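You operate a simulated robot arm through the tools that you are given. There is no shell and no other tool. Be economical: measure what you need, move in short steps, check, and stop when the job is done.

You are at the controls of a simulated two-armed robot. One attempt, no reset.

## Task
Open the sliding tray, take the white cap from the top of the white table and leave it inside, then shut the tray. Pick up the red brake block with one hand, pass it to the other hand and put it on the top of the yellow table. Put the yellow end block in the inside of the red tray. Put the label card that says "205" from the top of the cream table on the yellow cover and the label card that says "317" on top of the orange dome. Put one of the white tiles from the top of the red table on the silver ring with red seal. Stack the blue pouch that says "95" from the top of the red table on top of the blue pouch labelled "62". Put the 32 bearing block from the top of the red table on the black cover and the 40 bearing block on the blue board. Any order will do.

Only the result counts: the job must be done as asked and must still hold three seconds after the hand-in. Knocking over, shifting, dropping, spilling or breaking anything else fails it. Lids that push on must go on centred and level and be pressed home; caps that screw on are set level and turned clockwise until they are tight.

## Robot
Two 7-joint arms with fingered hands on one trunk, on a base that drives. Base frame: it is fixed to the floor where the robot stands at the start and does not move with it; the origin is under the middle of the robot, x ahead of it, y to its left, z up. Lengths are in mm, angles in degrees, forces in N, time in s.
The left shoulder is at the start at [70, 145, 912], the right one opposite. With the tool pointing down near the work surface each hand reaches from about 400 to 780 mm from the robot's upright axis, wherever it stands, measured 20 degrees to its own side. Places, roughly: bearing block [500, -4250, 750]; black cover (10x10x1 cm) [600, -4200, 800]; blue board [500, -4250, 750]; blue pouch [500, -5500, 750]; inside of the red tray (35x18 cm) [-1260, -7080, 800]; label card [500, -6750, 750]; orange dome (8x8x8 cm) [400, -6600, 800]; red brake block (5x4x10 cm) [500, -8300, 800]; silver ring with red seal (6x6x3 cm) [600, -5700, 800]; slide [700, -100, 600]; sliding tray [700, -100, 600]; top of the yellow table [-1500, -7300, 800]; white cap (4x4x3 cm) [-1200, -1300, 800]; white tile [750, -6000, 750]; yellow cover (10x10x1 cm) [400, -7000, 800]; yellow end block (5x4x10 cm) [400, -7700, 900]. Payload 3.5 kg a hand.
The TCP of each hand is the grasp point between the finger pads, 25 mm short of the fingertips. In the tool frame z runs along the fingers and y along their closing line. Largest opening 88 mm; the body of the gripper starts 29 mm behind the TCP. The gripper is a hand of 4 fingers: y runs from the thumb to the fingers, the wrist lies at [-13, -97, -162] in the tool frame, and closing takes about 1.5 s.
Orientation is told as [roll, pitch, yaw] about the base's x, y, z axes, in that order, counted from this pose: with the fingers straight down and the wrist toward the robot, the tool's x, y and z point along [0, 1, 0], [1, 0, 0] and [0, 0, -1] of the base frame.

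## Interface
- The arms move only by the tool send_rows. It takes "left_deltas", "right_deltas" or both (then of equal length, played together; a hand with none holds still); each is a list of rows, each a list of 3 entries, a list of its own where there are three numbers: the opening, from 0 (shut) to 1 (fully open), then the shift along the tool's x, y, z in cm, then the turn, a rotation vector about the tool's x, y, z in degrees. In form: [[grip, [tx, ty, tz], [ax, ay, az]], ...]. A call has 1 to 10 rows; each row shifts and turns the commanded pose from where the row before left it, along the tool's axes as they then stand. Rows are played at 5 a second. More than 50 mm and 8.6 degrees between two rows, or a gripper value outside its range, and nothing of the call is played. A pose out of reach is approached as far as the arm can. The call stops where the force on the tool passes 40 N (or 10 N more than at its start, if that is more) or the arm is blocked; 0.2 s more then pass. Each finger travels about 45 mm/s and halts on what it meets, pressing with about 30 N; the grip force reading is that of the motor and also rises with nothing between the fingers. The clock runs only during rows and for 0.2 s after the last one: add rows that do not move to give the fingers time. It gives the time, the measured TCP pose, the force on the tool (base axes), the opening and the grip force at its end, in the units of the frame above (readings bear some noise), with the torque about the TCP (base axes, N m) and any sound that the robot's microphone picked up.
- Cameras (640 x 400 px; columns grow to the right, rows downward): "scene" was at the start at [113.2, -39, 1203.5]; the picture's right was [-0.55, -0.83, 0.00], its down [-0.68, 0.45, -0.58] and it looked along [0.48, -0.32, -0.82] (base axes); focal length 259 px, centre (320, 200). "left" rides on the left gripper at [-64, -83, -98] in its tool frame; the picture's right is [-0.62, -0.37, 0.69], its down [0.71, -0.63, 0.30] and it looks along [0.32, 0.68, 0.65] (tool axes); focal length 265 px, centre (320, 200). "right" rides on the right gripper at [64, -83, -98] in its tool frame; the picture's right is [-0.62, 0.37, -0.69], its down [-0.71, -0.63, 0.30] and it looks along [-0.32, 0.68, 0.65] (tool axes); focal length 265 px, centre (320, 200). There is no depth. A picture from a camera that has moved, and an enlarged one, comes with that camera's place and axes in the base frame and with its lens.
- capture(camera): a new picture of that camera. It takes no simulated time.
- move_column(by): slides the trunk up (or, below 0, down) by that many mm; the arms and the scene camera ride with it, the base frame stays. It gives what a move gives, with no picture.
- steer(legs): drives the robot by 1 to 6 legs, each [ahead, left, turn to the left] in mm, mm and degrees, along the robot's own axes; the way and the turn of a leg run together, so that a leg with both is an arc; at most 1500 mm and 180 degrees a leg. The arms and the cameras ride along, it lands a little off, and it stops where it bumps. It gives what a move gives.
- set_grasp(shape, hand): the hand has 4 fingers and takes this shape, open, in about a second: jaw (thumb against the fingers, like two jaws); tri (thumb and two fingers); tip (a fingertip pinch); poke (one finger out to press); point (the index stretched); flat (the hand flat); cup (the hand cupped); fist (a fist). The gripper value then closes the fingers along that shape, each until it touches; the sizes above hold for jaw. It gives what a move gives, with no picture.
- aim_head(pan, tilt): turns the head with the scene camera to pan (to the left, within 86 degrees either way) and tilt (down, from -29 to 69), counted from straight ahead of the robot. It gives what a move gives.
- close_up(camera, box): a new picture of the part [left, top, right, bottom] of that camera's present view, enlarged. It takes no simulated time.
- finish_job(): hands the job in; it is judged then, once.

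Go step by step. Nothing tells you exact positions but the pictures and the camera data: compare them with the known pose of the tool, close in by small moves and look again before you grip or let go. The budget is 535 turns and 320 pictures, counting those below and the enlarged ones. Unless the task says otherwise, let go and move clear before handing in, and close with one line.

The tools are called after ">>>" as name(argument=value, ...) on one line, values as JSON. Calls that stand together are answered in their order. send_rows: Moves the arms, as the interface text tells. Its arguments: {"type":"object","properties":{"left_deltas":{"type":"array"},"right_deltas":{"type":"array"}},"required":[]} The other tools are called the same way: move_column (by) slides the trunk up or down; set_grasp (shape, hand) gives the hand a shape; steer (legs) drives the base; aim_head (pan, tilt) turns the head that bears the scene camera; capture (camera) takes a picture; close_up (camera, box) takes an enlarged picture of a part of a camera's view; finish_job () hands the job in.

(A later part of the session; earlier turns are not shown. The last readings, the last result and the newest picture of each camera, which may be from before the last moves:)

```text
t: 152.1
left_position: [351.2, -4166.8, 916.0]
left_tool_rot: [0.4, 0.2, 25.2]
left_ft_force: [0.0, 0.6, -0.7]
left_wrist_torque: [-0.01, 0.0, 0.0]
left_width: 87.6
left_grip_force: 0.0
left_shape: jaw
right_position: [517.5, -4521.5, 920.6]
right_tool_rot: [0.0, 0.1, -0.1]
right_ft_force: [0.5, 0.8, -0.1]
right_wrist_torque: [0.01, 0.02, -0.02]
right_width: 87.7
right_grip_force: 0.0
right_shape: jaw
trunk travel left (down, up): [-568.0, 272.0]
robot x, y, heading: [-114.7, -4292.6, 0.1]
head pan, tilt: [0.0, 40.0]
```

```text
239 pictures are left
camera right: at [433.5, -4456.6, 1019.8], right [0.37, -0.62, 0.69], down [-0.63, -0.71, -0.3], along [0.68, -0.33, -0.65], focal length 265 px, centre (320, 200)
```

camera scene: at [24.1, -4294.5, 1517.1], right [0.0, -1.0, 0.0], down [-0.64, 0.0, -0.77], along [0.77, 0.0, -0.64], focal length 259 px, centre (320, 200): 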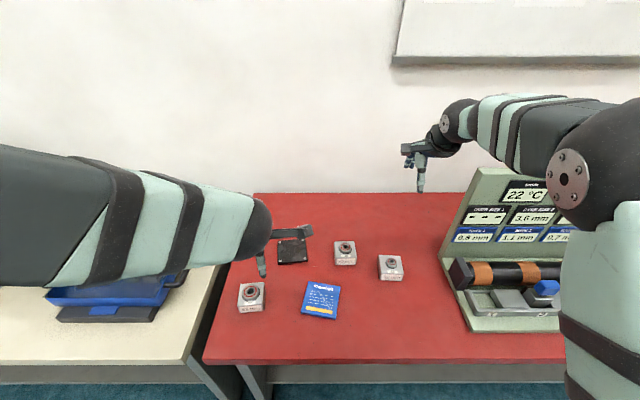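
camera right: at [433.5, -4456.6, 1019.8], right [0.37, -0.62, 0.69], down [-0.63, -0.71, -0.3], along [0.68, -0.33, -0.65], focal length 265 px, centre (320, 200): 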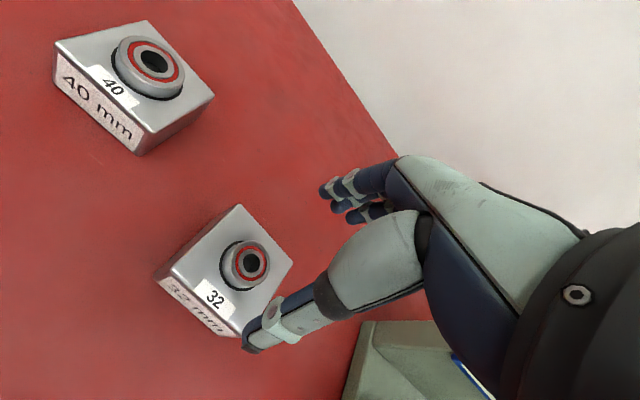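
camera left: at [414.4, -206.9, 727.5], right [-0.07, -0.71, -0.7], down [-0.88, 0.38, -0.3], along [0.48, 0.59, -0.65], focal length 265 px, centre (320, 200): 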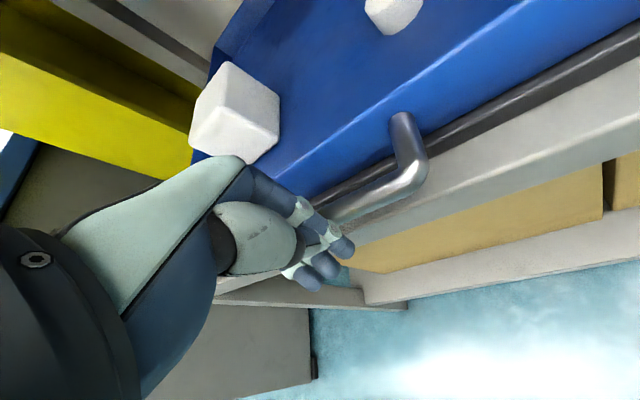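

Well aligned. I shift 3 mm and descend to just above the block.

>>> send_rows(right_deltas=[[1, [0.2, -0.3, 2.5], [0, 0, 0]], [1, [0, 0, 2], [0, 0, 0]], [1, [0, 0, 0], [0, 0, 0]]])

>>> capture(camera="right")

>>> close_up(camera="scene", box=[300, 190, 460, 300])

```text
t: 152.9
left_position: [352.2, -4167.2, 915.2]
left_tool_rot: [0.6, 0.2, 25.1]
left_ft_force: [-0.1, -0.8, -0.3]
left_wrist_torque: [-0.01, 0.0, 0.01]
left_width: 87.7
left_grip_force: 0.1
left_shape: jaw
right_position: [513.6, -4519.5, 876.5]
right_tool_rot: [-0.2, -0.1, 0.0]
right_ft_force: [0.6, -0.3, -0.2]
right_wrist_torque: [0.01, 0.0, -0.04]
right_width: 87.8
right_grip_force: 0.0
right_shape: jaw
trunk travel left (down, up): [-568.0, 272.0]
robot x, y, heading: [-112.3, -4299.4, -0.3]
head pan, tilt: [0.0, 40.0]
```

```text
238 pictures are left
camera right: at [429.9, -4454.4, 974.9], right [0.37, -0.62, 0.69], down [-0.63, -0.71, -0.3], along [0.68, -0.33, -0.65], focal length 265 px, centre (320, 200)
```

right: 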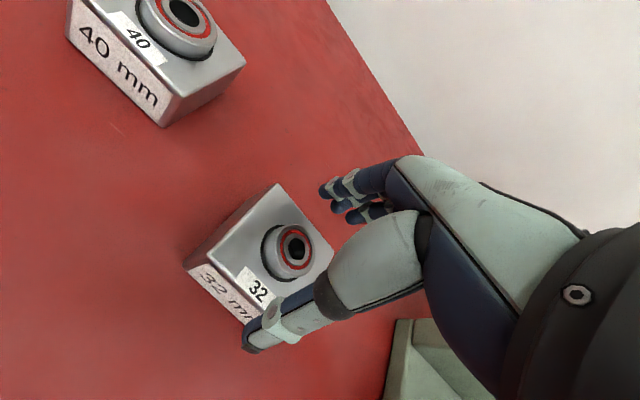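

```text
3.64 times, centred on (380, 245) of scene
camera zoom: at [24.9, -4294.1, 1317.0], right [0.0, -1.0, 0.0], down [-0.64, 0.0, -0.77], along [0.77, 0.0, -0.64], focal length 941 px, centre (102, 36)
```

zoom: 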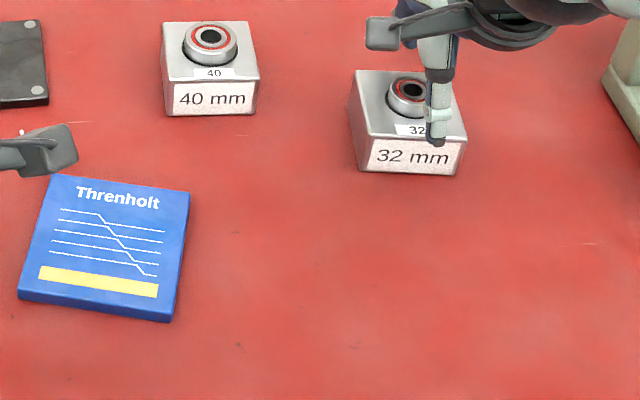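

Using the hand geometry, both finger sides clear the block by ~8-13 mm. I shift 6 mm in y and 2 mm in x, descend 38 mm and close.

>>> send_rows(right_deltas=[[1, [0.6, 0.2, 1], [0, 0, 0]], [1, [0, 0, 1.4], [0, 0, 0]], [1, [0, 0, 1.4], [0, 0, 0]], [1, [0, 0, 0], [0, 0, 0]]])

>>> capture(camera="right")

>>> close_up(camera="scene", box=[300, 190, 460, 300])

```text
t: 153.9
left_position: [351.2, -4167.1, 915.2]
left_tool_rot: [0.5, 0.3, 25.0]
left_ft_force: [0.2, -0.4, 0.4]
left_wrist_torque: [0.0, -0.02, 0.01]
left_width: 87.7
left_grip_force: 0.2
left_shape: jaw
right_position: [514.2, -4515.0, 836.8]
right_tool_rot: [0.0, -0.2, -0.1]
right_ft_force: [1.8, -0.9, 0.9]
right_wrist_torque: [-0.01, -0.03, -0.03]
right_width: 87.7
right_grip_force: 0.1
right_shape: jaw
trunk travel left (down, up): [-568.0, 272.0]
robot x, y, heading: [-114.6, -4296.5, -0.2]
head pan, tilt: [0.0, 40.0]
```

```text
236 pictures are left
camera right: at [430.8, -4448.9, 936.4], right [0.37, -0.62, 0.69], down [-0.63, -0.71, -0.3], along [0.68, -0.33, -0.65], focal length 265 px, centre (320, 200)
```

right: 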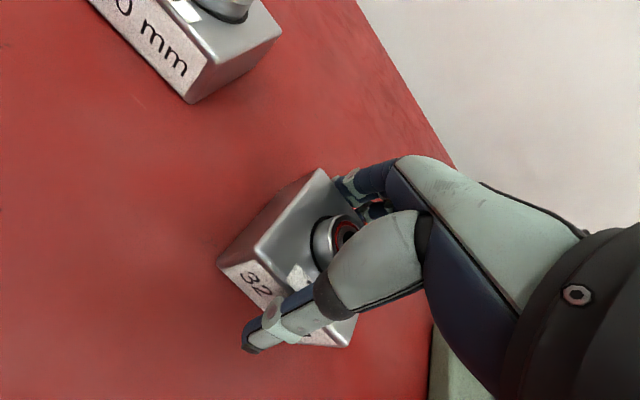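

```text
3.64 times, centred on (380, 245) of scene
camera zoom: at [25.0, -4294.1, 1317.0], right [0.0, -1.0, 0.0], down [-0.64, 0.0, -0.77], along [0.77, 0.0, -0.64], focal length 941 px, centre (102, 36)
```

zoom: 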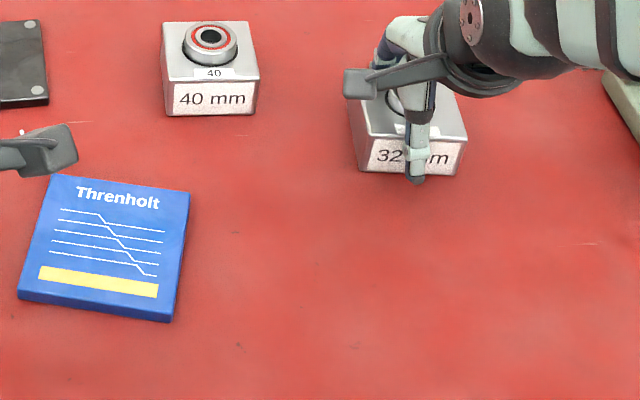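

The fingers straddle the block well. Closing.

>>> send_rows(right_deltas=[[0.8, [0, 0, 0], [0, 0, 0]], [0.6, [0, 0, 0], [0, 0, 0]], [0, [0, 0, 0], [0, 0, 0]], [0, [0, 0, 0], [0, 0, 0]], [0, [0, 0, 0], [0, 0, 0]], [0, [0, 0, 0], [0, 0, 0]]])

>>> send_rows(right_deltas=[[0, [0, 0, -1], [0, 0, 0]], [0, [0, 0, -3], [0, 0, 0]], [0, [0, 0, -4], [0, 0, 0]], [0, [0, 0, 0], [0, 0, 0]]])

>>> capture(camera="right")

>>> capture(camera="scene")

```text
t: 155.3
left_position: [351.4, -4168.1, 915.6]
left_tool_rot: [0.7, 0.2, 25.1]
left_ft_force: [0.5, -0.3, 0.1]
left_wrist_torque: [0.0, -0.01, -0.02]
left_width: 87.8
left_grip_force: 0.0
left_shape: jaw
right_position: [514.1, -4515.3, 837.3]
right_tool_rot: [0.1, 0.0, 0.0]
right_ft_force: [1.8, -0.4, 2.0]
right_wrist_torque: [0.01, 0.15, -0.01]
right_width: 67.0
right_grip_force: 29.8
right_shape: jaw
trunk travel left (down, up): [-568.0, 272.0]
robot x, y, heading: [-115.2, -4293.9, -0.0]
head pan, tilt: [0.0, 40.0]
```

```text
t: 156.3
left_position: [352.3, -4168.3, 914.0]
left_tool_rot: [0.5, 0.3, 25.1]
left_ft_force: [-0.4, -0.8, 0.1]
left_wrist_torque: [0.0, -0.01, 0.03]
left_width: 88.0
left_grip_force: 0.1
left_shape: jaw
right_position: [516.0, -4514.7, 916.3]
right_tool_rot: [-0.1, 0.1, 0.1]
right_ft_force: [-0.2, -0.8, -4.7]
right_wrist_torque: [0.04, -0.01, -0.01]
right_width: 67.0
right_grip_force: 30.5
right_shape: jaw
trunk travel left (down, up): [-568.0, 272.0]
robot x, y, heading: [-108.7, -4297.2, -0.1]
head pan, tilt: [0.0, 40.0]
```

```text
234 pictures are left
camera right: at [432.5, -4449.8, 1015.7], right [0.37, -0.62, 0.69], down [-0.63, -0.71, -0.3], along [0.68, -0.33, -0.65], focal length 265 px, centre (320, 200)
```

right: 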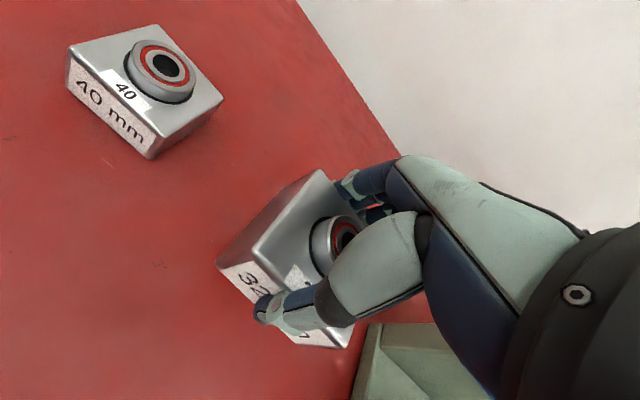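

```text
233 pictures are left
camera scene: at [26.8, -4294.6, 1316.7], right [0.0, -1.0, 0.0], down [-0.64, 0.0, -0.77], along [0.77, 0.0, -0.64], focal length 259 px, centre (320, 200)
```

scene: 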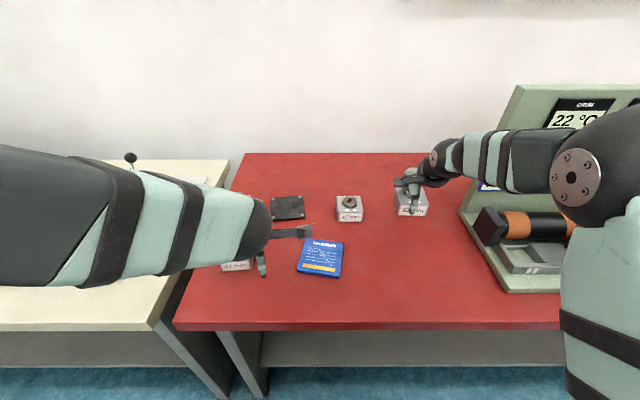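

The 32 block is held. I lift the left hand clear, then strafe left and forward to bring the block over the black cover at about (599, -4203).

>>> send_rows(left_deltas=[[1, [0, -1, -4], [0, 0, 0]], [1, [0, -1, -4], [0, 0, 0]], [1, [0, -1, -4], [0, 0, 0]], [1, [0, 0, -4], [0, 0, 0]], [1, [0, 0, 0], [0, 0, 0]]])

>>> steer(legs=[[40, 250, 0]])

>>> send_rows(right_deltas=[[0, [3, 2, 0], [0, 0, 0]], [0, [3, 2, 0], [0, 0, 0]], [0, [0, 0, 0], [0, 0, 0]]])

>>> capture(camera="right")

>>> capture(camera="scene")

```text
t: 157.5
left_position: [324.5, -4180.1, 1076.1]
left_tool_rot: [0.6, 0.3, 25.1]
left_ft_force: [0.1, -0.1, 0.7]
left_wrist_torque: [0.01, -0.02, -0.01]
left_width: 87.9
left_grip_force: 0.0
left_shape: jaw
right_position: [515.6, -4515.5, 916.7]
right_tool_rot: [-0.1, 0.0, -0.1]
right_ft_force: [0.1, -0.4, -4.2]
right_wrist_torque: [0.02, -0.01, 0.02]
right_width: 67.0
right_grip_force: 30.0
right_shape: jaw
trunk travel left (down, up): [-568.0, 272.0]
robot x, y, heading: [-117.1, -4295.7, -0.1]
head pan, tilt: [0.0, 40.0]
```

```text
t: 159.3
left_position: [364.7, -3936.3, 1077.2]
left_tool_rot: [0.6, 0.2, 24.8]
left_ft_force: [0.4, -0.6, 0.4]
left_wrist_torque: [-0.01, -0.04, 0.0]
left_width: 87.6
left_grip_force: 0.1
left_shape: jaw
right_position: [555.1, -4271.0, 917.2]
right_tool_rot: [0.0, 0.0, -0.3]
right_ft_force: [0.2, 0.5, -4.1]
right_wrist_torque: [0.06, -0.01, 0.02]
right_width: 67.1
right_grip_force: 30.1
right_shape: jaw
trunk travel left (down, up): [-568.0, 272.0]
robot x, y, heading: [-72.6, -4046.1, -0.6]
head pan, tilt: [0.0, 40.0]
```

```text
t: 160.1
left_position: [364.9, -3936.2, 1076.1]
left_tool_rot: [0.6, 0.2, 24.9]
left_ft_force: [-0.7, -0.1, -0.1]
left_wrist_torque: [0.04, 0.01, 0.01]
left_width: 87.7
left_grip_force: 0.0
left_shape: jaw
right_position: [596.2, -4208.6, 917.2]
right_tool_rot: [0.0, 0.0, -0.4]
right_ft_force: [0.1, 0.7, -4.4]
right_wrist_torque: [0.01, 0.01, -0.03]
right_width: 67.3
right_grip_force: 30.2
right_shape: jaw
trunk travel left (down, up): [-568.0, 272.0]
robot x, y, heading: [-69.7, -4044.8, -0.1]
head pan, tilt: [0.0, 40.0]
```

```text
232 pictures are left
camera right: at [512.4, -4143.0, 1016.2], right [0.37, -0.62, 0.69], down [-0.63, -0.71, -0.3], along [0.68, -0.33, -0.65], focal length 265 px, centre (320, 200)
```

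right: 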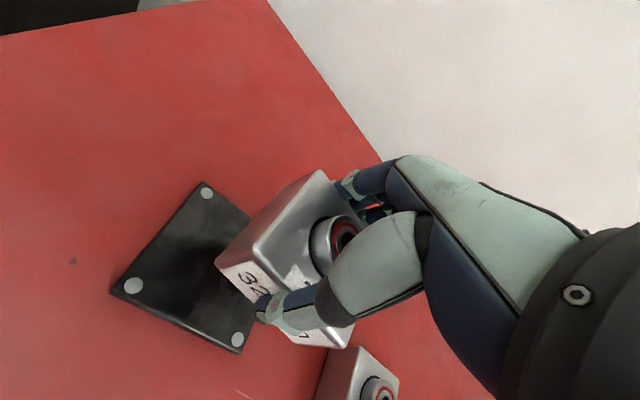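

```text
231 pictures are left
camera scene: at [65.9, -4048.5, 1316.9], right [-0.01, -1.0, 0.0], down [-0.64, 0.0, -0.77], along [0.77, 0.0, -0.64], focal length 259 px, centre (320, 200)
```

scene: 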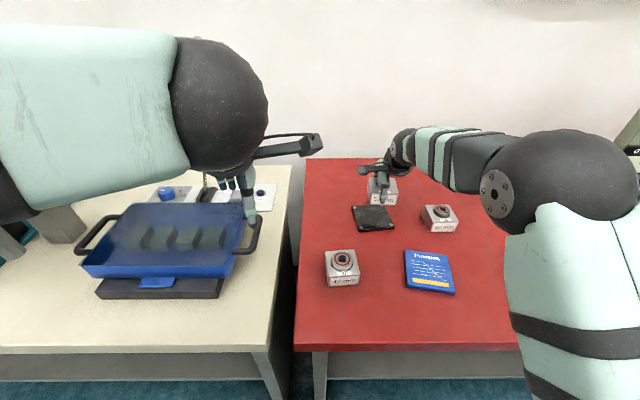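

The cover's centre is about (597, -4200). I shift 9 mm, descend to just above and feel for contact.

>>> send_rows(right_deltas=[[0, [0.85, 0.1, 2], [0, 0, 0]], [0, [0, 0, 2], [0, 0, 0]], [0, [0, 0, 1.8], [0, 0, 0]], [0, [0, 0, 0], [0, 0, 0]]])

>>> capture(camera="right")

>>> close_up(camera="scene", box=[320, 140, 440, 240])

```text
t: 161.1
left_position: [364.8, -3934.7, 1076.0]
left_tool_rot: [0.6, 0.2, 24.9]
left_ft_force: [0.4, -0.5, -0.1]
left_wrist_torque: [0.02, 0.01, 0.05]
left_width: 87.6
left_grip_force: 0.0
left_shape: jaw
right_position: [596.8, -4201.3, 858.5]
right_tool_rot: [0.0, 0.0, -0.2]
right_ft_force: [-0.6, 0.0, -4.5]
right_wrist_torque: [0.04, 0.01, -0.01]
right_width: 67.0
right_grip_force: 30.1
right_shape: jaw
trunk travel left (down, up): [-568.0, 272.0]
robot x, y, heading: [-73.8, -4048.1, -0.3]
head pan, tilt: [0.0, 40.0]
```

```text
230 pictures are left
camera right: at [512.8, -4135.3, 957.8], right [0.37, -0.62, 0.69], down [-0.63, -0.71, -0.3], along [0.68, -0.33, -0.65], focal length 265 px, centre (320, 200)
```

right: 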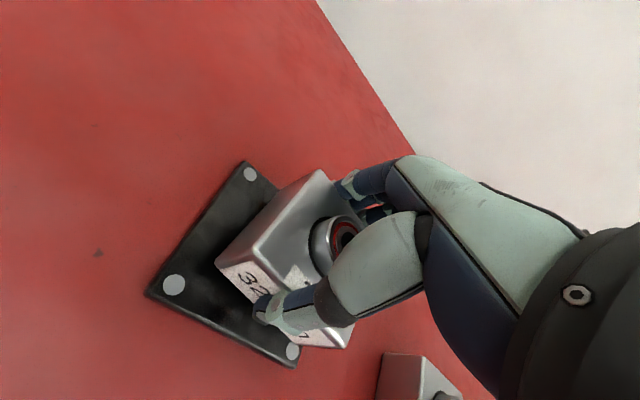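

```text
4.00 times, centred on (380, 190) of scene
camera zoom: at [66.3, -4047.5, 1316.9], right [-0.01, -1.0, 0.0], down [-0.64, 0.0, -0.77], along [0.77, 0.0, -0.64], focal length 1036 px, centre (80, 240)
```

zoom: 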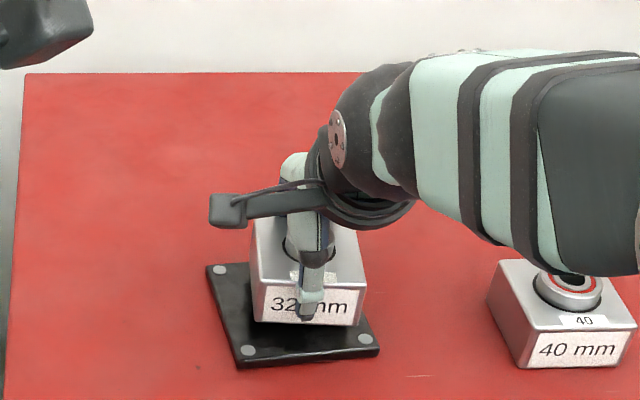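

The block sits slightly back/right of the cover's centre. I correct (-7 mm x, +5 mm y) and lower to contact.

>>> send_rows(right_deltas=[[0, [0.5, -0.7, 0.3], [0, 0, 0]], [0, [0, 0, 0.3], [0, 0, 0]], [0, [0, 0, 0.3], [0, 0, 0]], [0, [0, 0, 0], [0, 0, 0]]])

>>> close_up(camera="scene", box=[320, 140, 440, 240])

```text
t: 162.1
left_position: [365.5, -3935.1, 1076.4]
left_tool_rot: [0.6, 0.2, 24.9]
left_ft_force: [-0.1, 0.6, 0.2]
left_wrist_torque: [0.05, 0.01, -0.01]
left_width: 87.5
left_grip_force: 0.2
left_shape: jaw
right_position: [589.9, -4196.9, 849.2]
right_tool_rot: [0.0, 0.0, -0.3]
right_ft_force: [0.0, -0.2, -4.5]
right_wrist_torque: [0.06, -0.02, -0.05]
right_width: 66.9
right_grip_force: 30.0
right_shape: jaw
trunk travel left (down, up): [-568.0, 272.0]
robot x, y, heading: [-71.3, -4048.4, -0.2]
head pan, tilt: [0.0, 40.0]
```

```text
4.00 times, centred on (380, 190) of scene
camera zoom: at [66.5, -4047.5, 1316.9], right [-0.01, -1.0, 0.0], down [-0.64, 0.0, -0.77], along [0.77, 0.0, -0.64], focal length 1036 px, centre (80, 240)
```

zoom: 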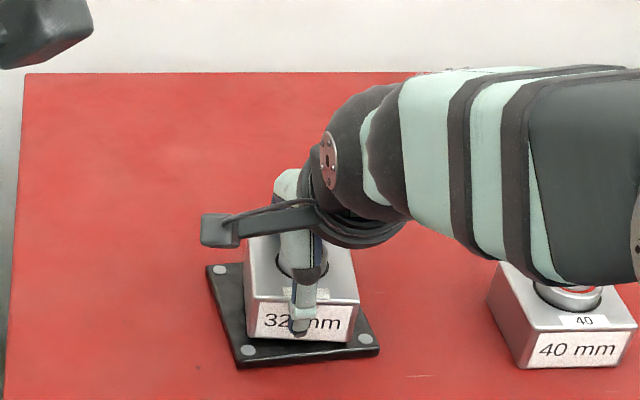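

>>> send_rows(right_deltas=[[0, [0, 0, 0.2], [0, 0, 0]], [0, [0, 0, 0.2], [0, 0, 0]], [0, [0, 0, 0], [0, 0, 0]]])

```text
t: 162.9
left_position: [365.8, -3935.5, 1076.6]
left_tool_rot: [0.6, 0.2, 24.8]
left_ft_force: [1.2, -0.4, -0.2]
left_wrist_torque: [0.0, -0.02, -0.01]
left_width: 87.4
left_grip_force: 0.1
left_shape: jaw
right_position: [590.2, -4197.8, 847.7]
right_tool_rot: [0.0, -0.1, -0.3]
right_ft_force: [1.6, 0.2, 3.2]
right_wrist_torque: [0.02, 0.2, -0.03]
right_width: 67.0
right_grip_force: 29.9
right_shape: jaw
trunk travel left (down, up): [-568.0, 272.0]
robot x, y, heading: [-72.0, -4047.7, -0.3]
head pan, tilt: [0.0, 40.0]
```

Contact is made (force went from -4.5 to +3.2 N). I open and lift straight up.

>>> send_rows(right_deltas=[[0.85, [0, 0, 0], [0, 0, 0]], [1, [0, 0, 0], [0, 0, 0]], [1, [0, 0, 0], [0, 0, 0]], [1, [0, 0, -1], [0, 0, 0]], [1, [0, 0, -4], [0, 0, 0]], [1, [0, 0, -4], [0, 0, 0]], [1, [0, 0, 0], [0, 0, 0]]])

>>> capture(camera="right")

>>> close_up(camera="scene", box=[310, 130, 470, 300])

```text
t: 164.5
left_position: [365.4, -3934.6, 1075.8]
left_tool_rot: [0.5, 0.3, 24.9]
left_ft_force: [0.1, -0.5, 0.0]
left_wrist_torque: [-0.04, -0.03, -0.01]
left_width: 87.9
left_grip_force: 0.0
left_shape: jaw
right_position: [589.2, -4197.1, 936.4]
right_tool_rot: [0.0, 0.1, -0.3]
right_ft_force: [-0.4, 0.0, -0.1]
right_wrist_torque: [-0.02, -0.02, 0.02]
right_width: 87.5
right_grip_force: 0.0
right_shape: jaw
trunk travel left (down, up): [-568.0, 272.0]
robot x, y, heading: [-70.1, -4046.9, -0.1]
head pan, tilt: [0.0, 40.0]
```

```text
227 pictures are left
camera right: at [506.1, -4131.4, 1035.1], right [0.37, -0.62, 0.69], down [-0.63, -0.71, -0.3], along [0.68, -0.33, -0.65], focal length 265 px, centre (320, 200)
```

right: 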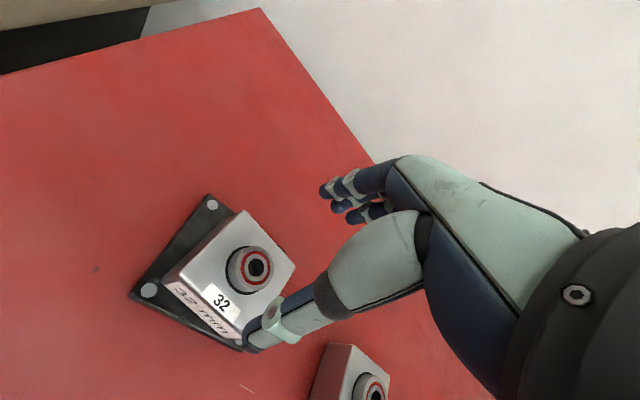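

```text
2.35 times, centred on (390, 215) of scene
camera zoom: at [66.3, -4047.4, 1316.9], right [-0.01, -1.0, 0.0], down [-0.64, 0.0, -0.77], along [0.77, 0.0, -0.64], focal length 609 px, centre (155, 165)
```

zoom: 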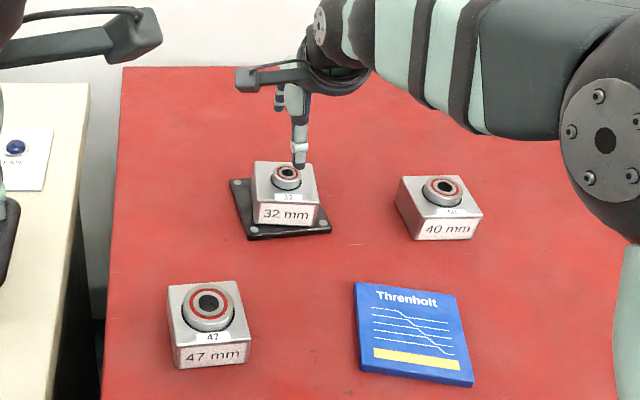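

The 32 block rests on the cover. I strafe right to bring the hand above the 40 block at about (590, -4382).

>>> steer(legs=[[0, -182, 0]])

>>> capture(camera="right")

>>> close_up(camera="scene", box=[270, 130, 430, 300])

```text
t: 166.0
left_position: [364.6, -4117.1, 1077.0]
left_tool_rot: [0.5, 0.2, 24.9]
left_ft_force: [-0.1, 0.2, 0.2]
left_wrist_torque: [-0.05, 0.0, 0.02]
left_width: 88.2
left_grip_force: 0.1
left_shape: jaw
right_position: [587.8, -4379.3, 936.4]
right_tool_rot: [0.0, 0.1, -0.3]
right_ft_force: [-0.2, -0.5, 0.0]
right_wrist_torque: [0.02, 0.01, -0.02]
right_width: 87.7
right_grip_force: 0.2
right_shape: jaw
trunk travel left (down, up): [-568.0, 272.0]
robot x, y, heading: [-73.6, -4233.0, -0.2]
head pan, tilt: [0.0, 40.0]
```

```text
225 pictures are left
camera right: at [504.8, -4313.0, 1035.1], right [0.37, -0.62, 0.69], down [-0.63, -0.71, -0.3], along [0.68, -0.33, -0.65], focal length 265 px, centre (320, 200)
```

right: 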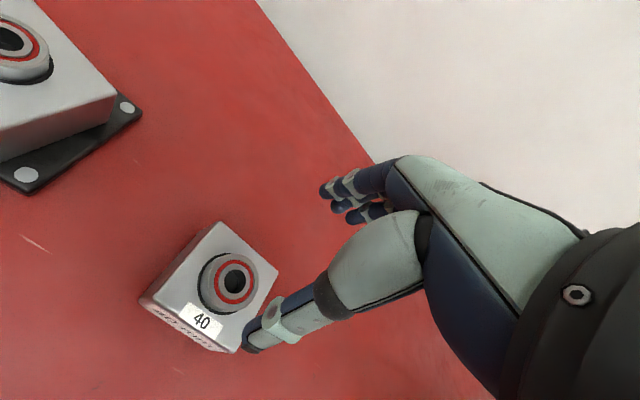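

```text
2.35 times, centred on (350, 215) of scene
camera zoom: at [64.8, -4229.3, 1317.0], right [-0.01, -1.0, 0.0], down [-0.64, 0.0, -0.77], along [0.77, 0.0, -0.64], focal length 609 px, centre (249, 165)
```

zoom: 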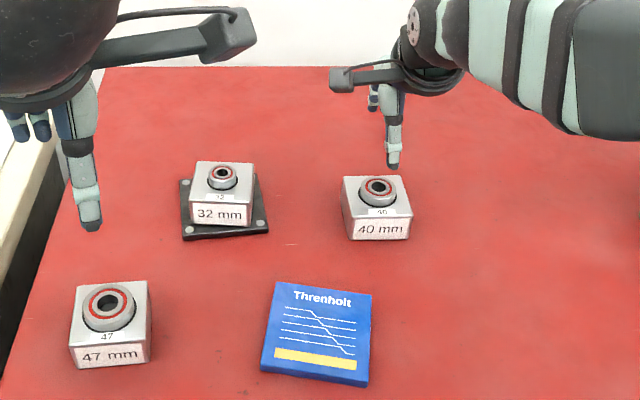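

Relative to the earlier grip, the hand needs -8 mm in x and ~4° yaw. I correct and descend halfway.

>>> send_rows(right_deltas=[[1, [0.1, -0.8, 2], [0, 0, -4]], [1, [0, 0, 3], [0, 0, 0]], [1, [0, 0, 0], [0, 0, 0]]])

>>> capture(camera="right")

>>> close_up(camera="scene", box=[310, 150, 430, 250])

```text
t: 166.8
left_position: [363.9, -4115.6, 1076.8]
left_tool_rot: [0.5, 0.3, 25.0]
left_ft_force: [-0.6, 0.3, 0.0]
left_wrist_torque: [-0.01, -0.03, -0.02]
left_width: 87.9
left_grip_force: 0.0
left_shape: jaw
right_position: [579.4, -4376.3, 885.9]
right_tool_rot: [0.0, -0.1, 3.7]
right_ft_force: [-0.8, 0.6, 0.2]
right_wrist_torque: [-0.01, -0.01, 0.01]
right_width: 87.9
right_grip_force: 0.0
right_shape: jaw
trunk travel left (down, up): [-568.0, 272.0]
robot x, y, heading: [-73.7, -4228.2, -0.5]
head pan, tilt: [0.0, 40.0]
```

```text
223 pictures are left
camera right: at [490.7, -4317.1, 984.6], right [0.41, -0.59, 0.69], down [-0.58, -0.75, -0.3], along [0.7, -0.28, -0.65], focal length 265 px, centre (320, 200)
```

right: 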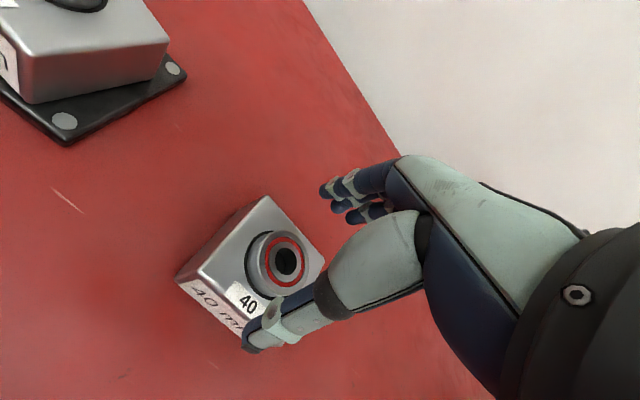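

```text
4.00 times, centred on (370, 200) of scene
camera zoom: at [64.1, -4229.1, 1317.0], right [-0.01, -1.0, 0.0], down [-0.64, 0.0, -0.77], along [0.77, 0.0, -0.64], focal length 1036 px, centre (120, 200)
```

zoom: 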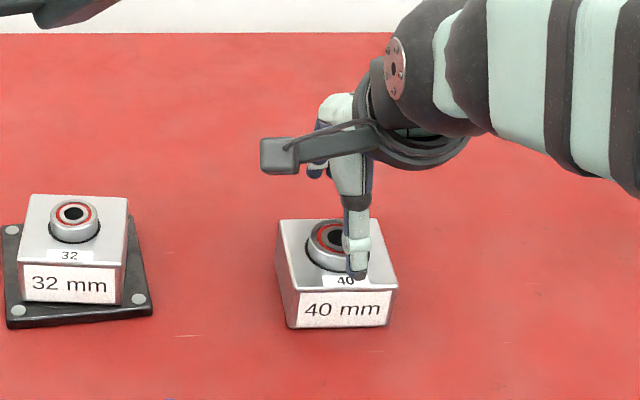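

Nearly the same alignment as for the first block. Small shift, descend 49 mm and close.

>>> send_rows(right_deltas=[[1, [0, -0.3, 1.7], [0, 0, 0]], [1, [0, 0, 1.7], [0, 0, 0]], [1, [0, 0, 1.4], [0, 0, 0]], [1, [0, 0, 0], [0, 0, 0]]])

>>> capture(camera="right")

```text
t: 167.8
left_position: [363.8, -4116.3, 1077.6]
left_tool_rot: [0.5, 0.1, 24.9]
left_ft_force: [0.7, -0.4, 0.3]
left_wrist_torque: [0.04, 0.02, -0.01]
left_width: 87.8
left_grip_force: 0.0
left_shape: jaw
right_position: [576.1, -4376.8, 838.1]
right_tool_rot: [0.0, -0.1, 3.6]
right_ft_force: [-0.3, 0.7, -0.2]
right_wrist_torque: [0.01, 0.0, -0.06]
right_width: 88.0
right_grip_force: 0.1
right_shape: jaw
trunk travel left (down, up): [-568.0, 272.0]
robot x, y, heading: [-73.4, -4229.5, -0.2]
head pan, tilt: [0.0, 40.0]
```

```text
221 pictures are left
camera right: at [488.4, -4317.9, 937.5], right [0.41, -0.59, 0.69], down [-0.58, -0.75, -0.3], along [0.7, -0.28, -0.65], focal length 265 px, centre (320, 200)
```

right: 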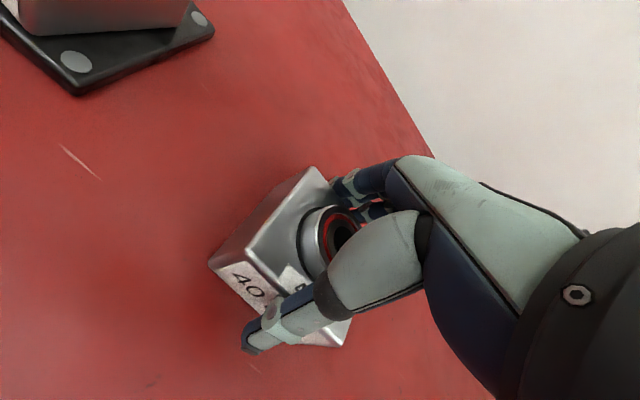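

Straddling correctly. Close and lift.

>>> send_rows(right_deltas=[[0.8, [0, 0, 0], [0, 0, 0]], [0.6, [0, 0, 0], [0, 0, 0]], [0, [0, 0, 0], [0, 0, 0]], [0, [0, 0, 0], [0, 0, 0]], [0, [0, 0, 0], [0, 0, 0]], [0, [0, 0, -1], [0, 0, 0]], [0, [0, 0, -3], [0, 0, 0]], [0, [0, 0, -4], [0, 0, 0]], [0, [0, 0, 0], [0, 0, 0]]])

>>> capture(camera="scene")

>>> close_up(camera="scene", box=[270, 180, 430, 300])

```text
t: 169.8
left_position: [366.0, -4117.1, 1075.5]
left_tool_rot: [0.6, 0.2, 24.9]
left_ft_force: [0.2, 0.5, -0.6]
left_wrist_torque: [0.01, -0.02, 0.0]
left_width: 87.9
left_grip_force: 0.0
left_shape: jaw
right_position: [578.4, -4376.9, 915.9]
right_tool_rot: [0.0, 0.2, 3.7]
right_ft_force: [0.6, -0.3, -4.3]
right_wrist_torque: [0.0, 0.0, 0.0]
right_width: 64.0
right_grip_force: 29.8
right_shape: jaw
trunk travel left (down, up): [-568.0, 272.0]
robot x, y, heading: [-74.7, -4225.2, -0.5]
head pan, tilt: [0.0, 40.0]
```

```text
220 pictures are left
camera scene: at [66.3, -4229.7, 1316.8], right [-0.01, -1.0, 0.0], down [-0.64, 0.0, -0.77], along [0.77, 0.0, -0.64], focal length 259 px, centre (320, 200)
```

scene: 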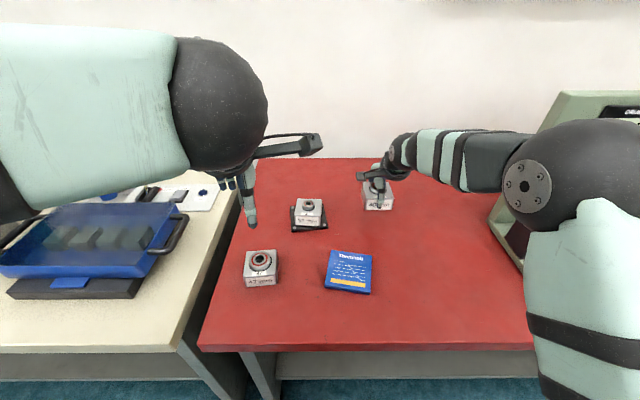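

```text
3.33 times, centred on (350, 240) of scene
camera zoom: at [66.3, -4229.7, 1316.8], right [-0.01, -1.0, 0.0], down [-0.64, 0.0, -0.77], along [0.77, 0.0, -0.64], focal length 863 px, centre (220, 67)
```

zoom: 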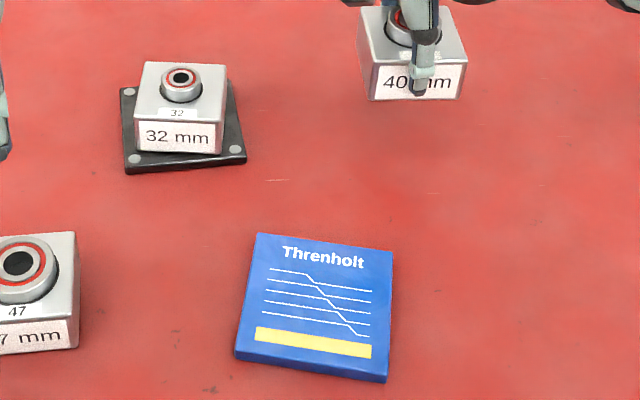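

The 40 block is held; the blue board's centre is about (423, -4298). I drive back 100 and left 79, then shift the arm.

>>> steer(legs=[[-100, 79, 0.3]])

>>> send_rows(right_deltas=[[0, [0, -3, 0], [0, 0, 4]], [0, [0, -3, 0], [0, 0, 4]], [0, [0, 0, 0], [0, 0, 0]]])

>>> capture(camera="right")

>>> capture(camera="scene")

```text
t: 171.1
left_position: [264.2, -4033.7, 1076.0]
left_tool_rot: [0.7, 0.2, 25.3]
left_ft_force: [-1.0, -0.9, -0.1]
left_wrist_torque: [0.0, -0.02, -0.02]
left_width: 87.5
left_grip_force: 0.1
left_shape: jaw
right_position: [479.1, -4290.6, 915.4]
right_tool_rot: [0.0, 0.0, 4.2]
right_ft_force: [0.0, 0.0, -5.4]
right_wrist_torque: [0.01, 0.02, 0.0]
right_width: 64.0
right_grip_force: 30.1
right_shape: jaw
trunk travel left (down, up): [-568.0, 272.0]
robot x, y, heading: [-172.4, -4150.3, 0.2]
head pan, tilt: [0.0, 40.0]
```

```text
t: 171.9
left_position: [264.9, -4033.3, 1075.6]
left_tool_rot: [0.7, 0.3, 25.4]
left_ft_force: [-0.3, 0.9, -0.3]
left_wrist_torque: [-0.02, -0.02, 0.04]
left_width: 88.0
left_grip_force: 0.1
left_shape: jaw
right_position: [421.2, -4294.4, 916.4]
right_tool_rot: [0.1, 0.1, -3.9]
right_ft_force: [0.4, 0.0, -5.1]
right_wrist_torque: [-0.01, -0.01, -0.01]
right_width: 63.9
right_grip_force: 30.3
right_shape: jaw
trunk travel left (down, up): [-568.0, 272.0]
robot x, y, heading: [-173.2, -4151.6, 0.2]
head pan, tilt: [0.0, 40.0]
```

```text
218 pictures are left
camera right: at [342.3, -4222.8, 1015.3], right [0.33, -0.64, 0.69], down [-0.68, -0.67, -0.3], along [0.66, -0.37, -0.66], focal length 265 px, centre (320, 200)
```

right: 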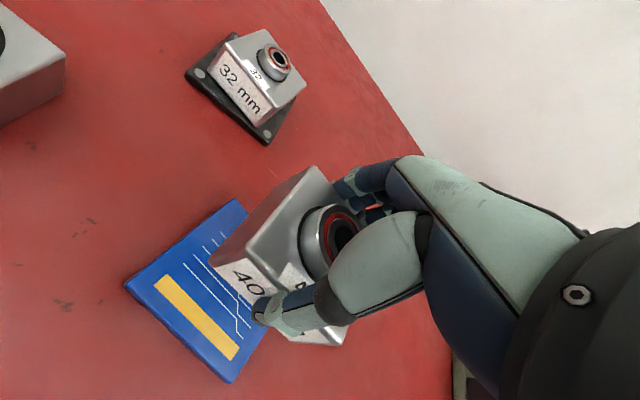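

```text
217 pictures are left
camera scene: at [-32.6, -4148.3, 1316.7], right [0.0, -1.0, 0.0], down [-0.64, 0.0, -0.76], along [0.76, 0.0, -0.64], focal length 259 px, centre (320, 200)
```

scene: 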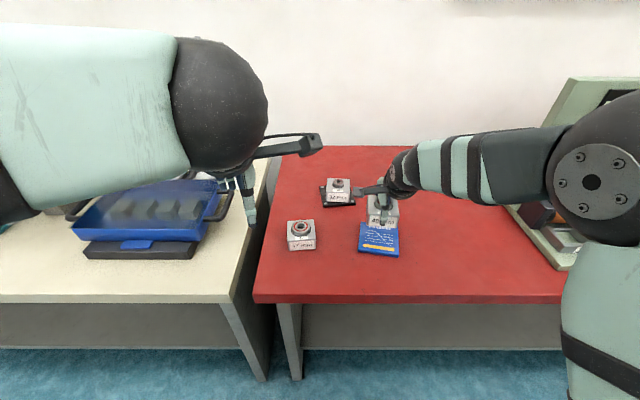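

Board centre ≈ (419, -4299). Shift slightly and lower.

>>> send_rows(right_deltas=[[0, [-0.5, -0.6, 2], [0, 0, 0]], [0, [0, 0, 2], [0, 0, 0]], [0, [0, 0, 1.6], [0, 0, 0]], [0, [0, 0, 0], [0, 0, 0]]])

>>> close_up(camera="scene", box=[320, 160, 440, 270])

>>> capture(camera="right")

```text
t: 172.9
left_position: [263.8, -4032.6, 1076.1]
left_tool_rot: [0.5, 0.2, 25.3]
left_ft_force: [0.2, -0.6, 0.2]
left_wrist_torque: [0.01, -0.03, 0.02]
left_width: 87.9
left_grip_force: 0.2
left_shape: jaw
right_position: [414.4, -4298.6, 860.8]
right_tool_rot: [0.0, 0.1, -3.9]
right_ft_force: [0.1, -0.3, -4.6]
right_wrist_torque: [0.04, 0.02, 0.0]
right_width: 64.2
right_grip_force: 30.3
right_shape: jaw
trunk travel left (down, up): [-568.0, 272.0]
robot x, y, heading: [-173.1, -4150.5, 0.2]
head pan, tilt: [0.0, 40.0]
```

```text
3.64 times, centred on (380, 215) of scene
camera zoom: at [-33.9, -4147.9, 1316.9], right [0.0, -1.0, 0.0], down [-0.64, 0.0, -0.77], along [0.77, 0.0, -0.64], focal length 941 px, centre (102, 146)
```

zoom: 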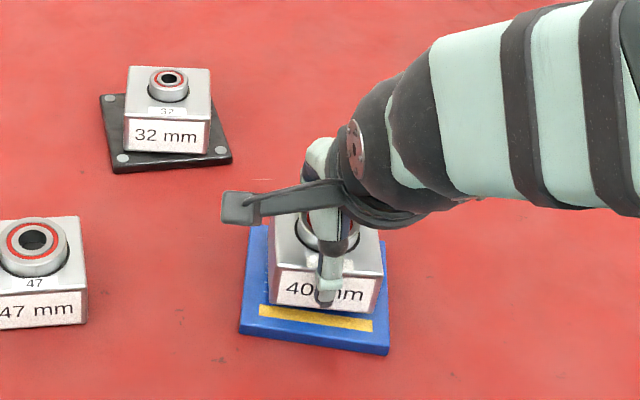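

```text
215 pictures are left
camera right: at [334.7, -4226.8, 959.7], right [0.33, -0.64, 0.69], down [-0.68, -0.67, -0.3], along [0.66, -0.37, -0.65], focal length 265 px, centre (320, 200)
```

right: 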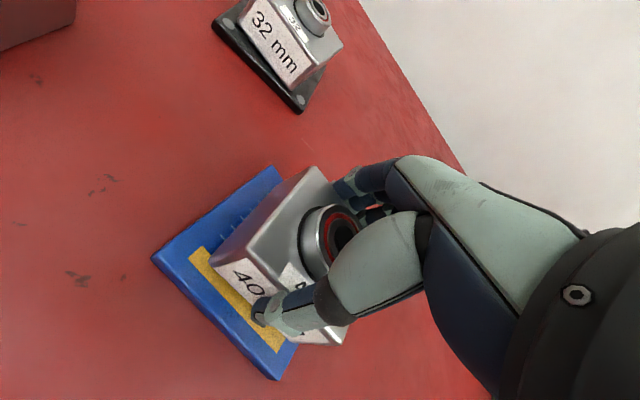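

>>> send_rows(right_deltas=[[0, [0.2, -0.6, 0.4], [0, 0, 0]], [0, [0, 0, 0.4], [0, 0, 0]], [0, [0, 0, 0], [0, 0, 0]]])

>>> send_rows(right_deltas=[[0, [0, 0, 0.2], [0, 0, 0]], [0, [0, 0, 0.2], [0, 0, 0]], [0, [0, 0, 0], [0, 0, 0]]])

```text
t: 173.7
left_position: [264.5, -4032.4, 1076.4]
left_tool_rot: [0.6, 0.2, 25.4]
left_ft_force: [-0.1, -0.1, 0.4]
left_wrist_torque: [-0.01, -0.01, -0.01]
left_width: 87.8
left_grip_force: 0.0
left_shape: jaw
right_position: [408.2, -4294.6, 851.5]
right_tool_rot: [0.1, 0.1, -3.7]
right_ft_force: [-0.7, -0.2, -4.5]
right_wrist_torque: [0.02, 0.0, -0.02]
right_width: 64.0
right_grip_force: 30.2
right_shape: jaw
trunk travel left (down, up): [-568.0, 272.0]
robot x, y, heading: [-171.7, -4148.4, 0.4]
head pan, tilt: [0.0, 40.0]
```

```text
t: 174.5
left_position: [262.9, -4032.3, 1077.5]
left_tool_rot: [0.5, 0.2, 25.4]
left_ft_force: [0.1, 0.6, -0.1]
left_wrist_torque: [0.0, -0.03, 0.01]
left_width: 87.7
left_grip_force: 0.0
left_shape: jaw
right_position: [408.9, -4293.8, 849.0]
right_tool_rot: [0.0, -0.2, -3.8]
right_ft_force: [0.9, 0.0, 4.5]
right_wrist_torque: [-0.03, -0.01, 0.03]
right_width: 64.0
right_grip_force: 30.3
right_shape: jaw
trunk travel left (down, up): [-568.0, 272.0]
robot x, y, heading: [-171.6, -4147.8, 0.4]
head pan, tilt: [0.0, 40.0]
```

Contact with the board. Open, lift and check.

>>> send_rows(right_deltas=[[0.85, [0, 0, 0], [0, 0, 0]], [1, [0, 0, 0], [0, 0, 0]], [1, [0, 0, 0], [0, 0, 0]], [1, [0, 0, -1], [0, 0, 0]], [1, [0, 0, -4], [0, 0, 0]], [1, [0, 0, -4], [0, 0, 0]], [1, [0, 0, -4], [0, 0, 4]], [1, [0, 0, -4], [0, 0, 0]], [1, [0, 0, 0], [0, 0, 0]]])

>>> close_up(camera="scene", box=[280, 150, 440, 280])

```text
t: 176.5
left_position: [264.1, -4032.1, 1075.8]
left_tool_rot: [0.6, 0.3, 25.4]
left_ft_force: [0.6, -0.4, -0.3]
left_wrist_torque: [-0.01, -0.02, 0.05]
left_width: 87.7
left_grip_force: 0.1
left_shape: jaw
right_position: [406.7, -4295.6, 1019.0]
right_tool_rot: [-0.1, 0.2, -7.9]
right_ft_force: [0.1, 0.2, 0.1]
right_wrist_torque: [0.05, 0.02, 0.01]
right_width: 88.1
right_grip_force: 0.0
right_shape: jaw
trunk travel left (down, up): [-568.0, 272.0]
robot x, y, heading: [-171.3, -4150.0, 0.1]
head pan, tilt: [0.0, 40.0]
```

```text
3.08 times, centred on (360, 215) of scene
camera zoom: at [-33.9, -4147.7, 1316.9], right [0.0, -1.0, 0.0], down [-0.64, 0.0, -0.77], along [0.77, 0.0, -0.64], focal length 796 px, centre (197, 154)
```

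zoom: 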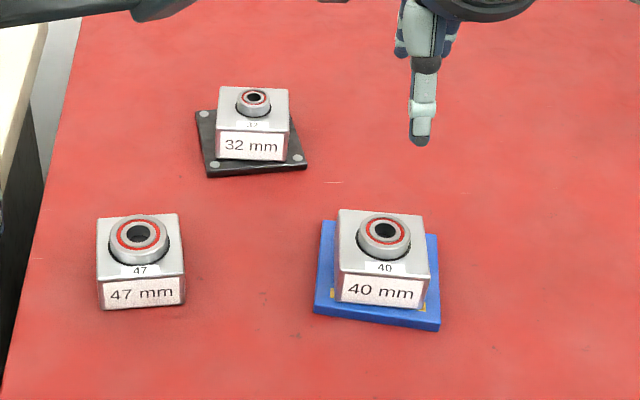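

Both bearing blocks are placed. I back off, raise the trunk and strafe to y ≈ -5500.

>>> steer(legs=[[-260, 0, 0], [0, -1250, 0]])

>>> move_column(by=150)

>>> capture(camera="scene")

```text
t: 184.3
left_position: [19.7, -5274.8, 1075.8]
left_tool_rot: [0.5, 0.1, 27.1]
left_ft_force: [0.4, -0.1, -0.4]
left_wrist_torque: [0.04, 0.0, -0.03]
left_width: 87.7
left_grip_force: 0.0
left_shape: jaw
right_position: [170.7, -5533.2, 1017.4]
right_tool_rot: [0.0, -0.1, -6.1]
right_ft_force: [0.6, -0.6, 0.1]
right_wrist_torque: [0.0, 0.01, 0.01]
right_width: 87.9
right_grip_force: 0.1
right_shape: jaw
trunk travel left (down, up): [-568.0, 272.0]
robot x, y, heading: [-413.1, -5403.5, 2.1]
head pan, tilt: [0.0, 40.0]
```

```text
t: 186.1
left_position: [20.2, -5275.9, 1226.3]
left_tool_rot: [0.5, 0.2, 27.1]
left_ft_force: [-0.9, -0.3, -0.7]
left_wrist_torque: [0.0, -0.01, 0.0]
left_width: 87.7
left_grip_force: 0.1
left_shape: jaw
right_position: [170.2, -5533.5, 1169.2]
right_tool_rot: [0.0, 0.1, -6.1]
right_ft_force: [-0.6, 0.5, 0.5]
right_wrist_torque: [0.0, 0.01, 0.03]
right_width: 88.1
right_grip_force: 0.0
right_shape: jaw
trunk travel left (down, up): [-718.0, 122.0]
robot x, y, heading: [-412.3, -5404.6, 2.0]
head pan, tilt: [0.0, 40.0]
```

```text
213 pictures are left
camera scene: at [-274.8, -5398.7, 1466.9], right [0.03, -1.0, 0.0], down [-0.64, -0.02, -0.77], along [0.77, 0.03, -0.64], focal length 259 px, centre (320, 200)
```

scene: 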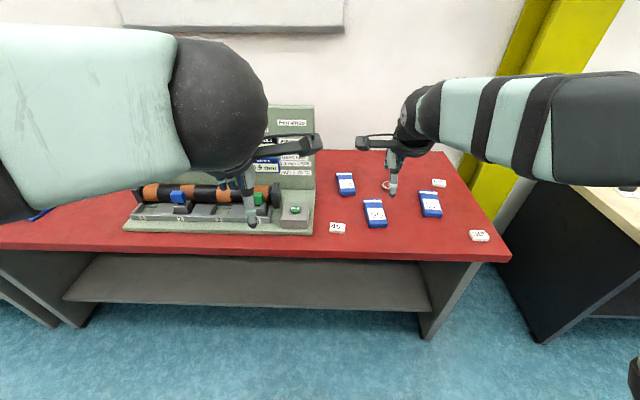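

>>> close_up(camera="scene", box=[315, 160, 515, 260])

>>> capture(camera="right")

```text
3.20 times, centred on (415, 210) of scene
camera zoom: at [-274.8, -5398.7, 1466.9], right [0.03, -1.0, 0.0], down [-0.64, -0.02, -0.77], along [0.77, 0.03, -0.64], focal length 828 px, centre (16, 168)
```

zoom: 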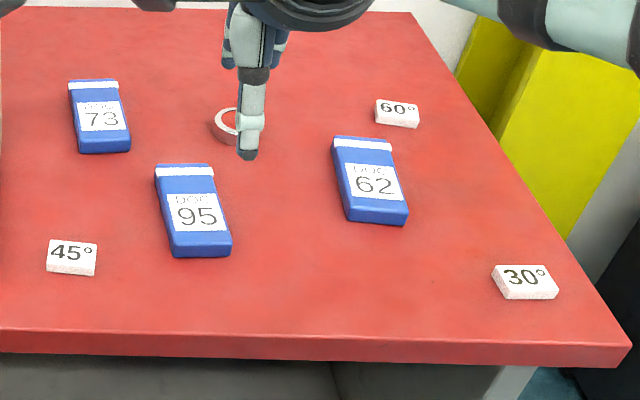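

```text
211 pictures are left
camera right: at [94.3, -5458.7, 1267.3], right [0.3, -0.66, 0.69], down [-0.7, -0.64, -0.3], along [0.64, -0.4, -0.65], focal length 265 px, centre (320, 200)
```

right: 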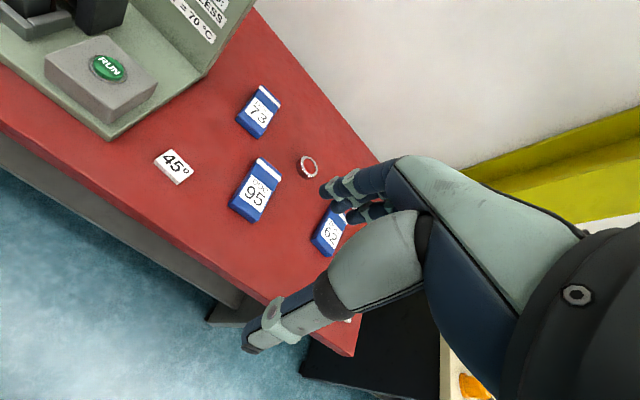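

Three tiles (30°, 45°, 60°), the ring, and pouches 73, 95, 62 are clear. Pouch 95 is about 68×138 mm along x at (450, -5578); 62 at (513, -5800) turned ~-9°. I need the right hand yawed 90°; I rotate it while shifting right.

>>> send_rows(right_deltas=[[1, [-2, 0, 0], [0, 0, -8]], [1, [-2, 0, 0], [0, 0, -8]], [1, [-2, 0, 0], [0, 0, -8]], [1, [-1, -1, 0], [0, 0, -8]], [1, [-1, -1, 0], [0, 0, -8]], [1, [0, 0, 0], [0, 0, -8]], [1, [0, 0, 0], [0, 0, -8]], [1, [0, 0, 0], [0, 0, -8]], [1, [0, 0, 0], [0, 0, -8]], [1, [0, 0, 0], [0, 0, -8]]])

>>> send_rows(right_deltas=[[1, [0, 0, 0], [0, 0, -8]], [1, [0, 0, 0], [0, 0, -6.5]], [1, [0, 0, 0], [0, 0, 0]]])

>>> capture(camera="scene")

```text
t: 188.2
left_position: [21.3, -5274.9, 1226.5]
left_tool_rot: [0.6, 0.2, 27.1]
left_ft_force: [0.1, 0.2, 0.0]
left_wrist_torque: [0.0, 0.0, 0.03]
left_width: 88.0
left_grip_force: 0.0
left_shape: jaw
right_position: [161.8, -5618.8, 1167.5]
right_tool_rot: [0.0, 0.0, 74.0]
right_ft_force: [1.0, 0.4, 0.1]
right_wrist_torque: [0.03, -0.01, 0.0]
right_width: 87.8
right_grip_force: 0.0
right_shape: jaw
trunk travel left (down, up): [-718.0, 122.0]
robot x, y, heading: [-413.1, -5403.0, 2.0]
head pan, tilt: [0.0, 40.0]
```

```text
t: 189.1
left_position: [18.8, -5274.6, 1227.1]
left_tool_rot: [0.5, 0.1, 27.1]
left_ft_force: [-0.1, -0.4, -0.1]
left_wrist_torque: [0.04, 0.01, 0.01]
left_width: 87.6
left_grip_force: 0.0
left_shape: jaw
right_position: [161.0, -5618.4, 1169.0]
right_tool_rot: [-0.1, 0.0, 88.5]
right_ft_force: [-0.1, 1.0, 0.6]
right_wrist_torque: [-0.02, -0.01, 0.0]
right_width: 87.7
right_grip_force: 0.0
right_shape: jaw
trunk travel left (down, up): [-718.0, 122.0]
robot x, y, heading: [-413.2, -5403.2, 1.4]
head pan, tilt: [0.0, 40.0]
```

```text
210 pictures are left
camera scene: at [-275.9, -5398.4, 1467.1], right [0.03, -1.0, 0.0], down [-0.64, -0.02, -0.77], along [0.77, 0.02, -0.64], focal length 259 px, centre (320, 200)
```

scene: 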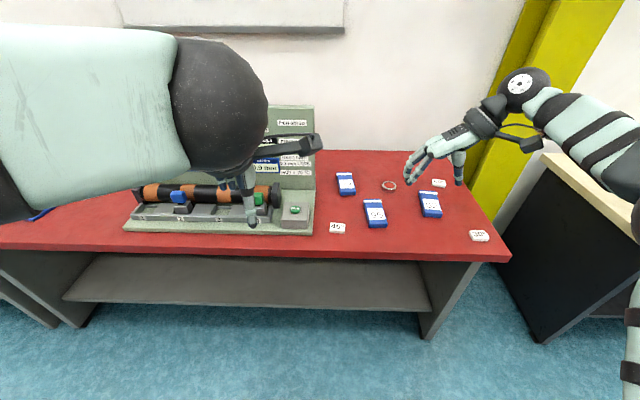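

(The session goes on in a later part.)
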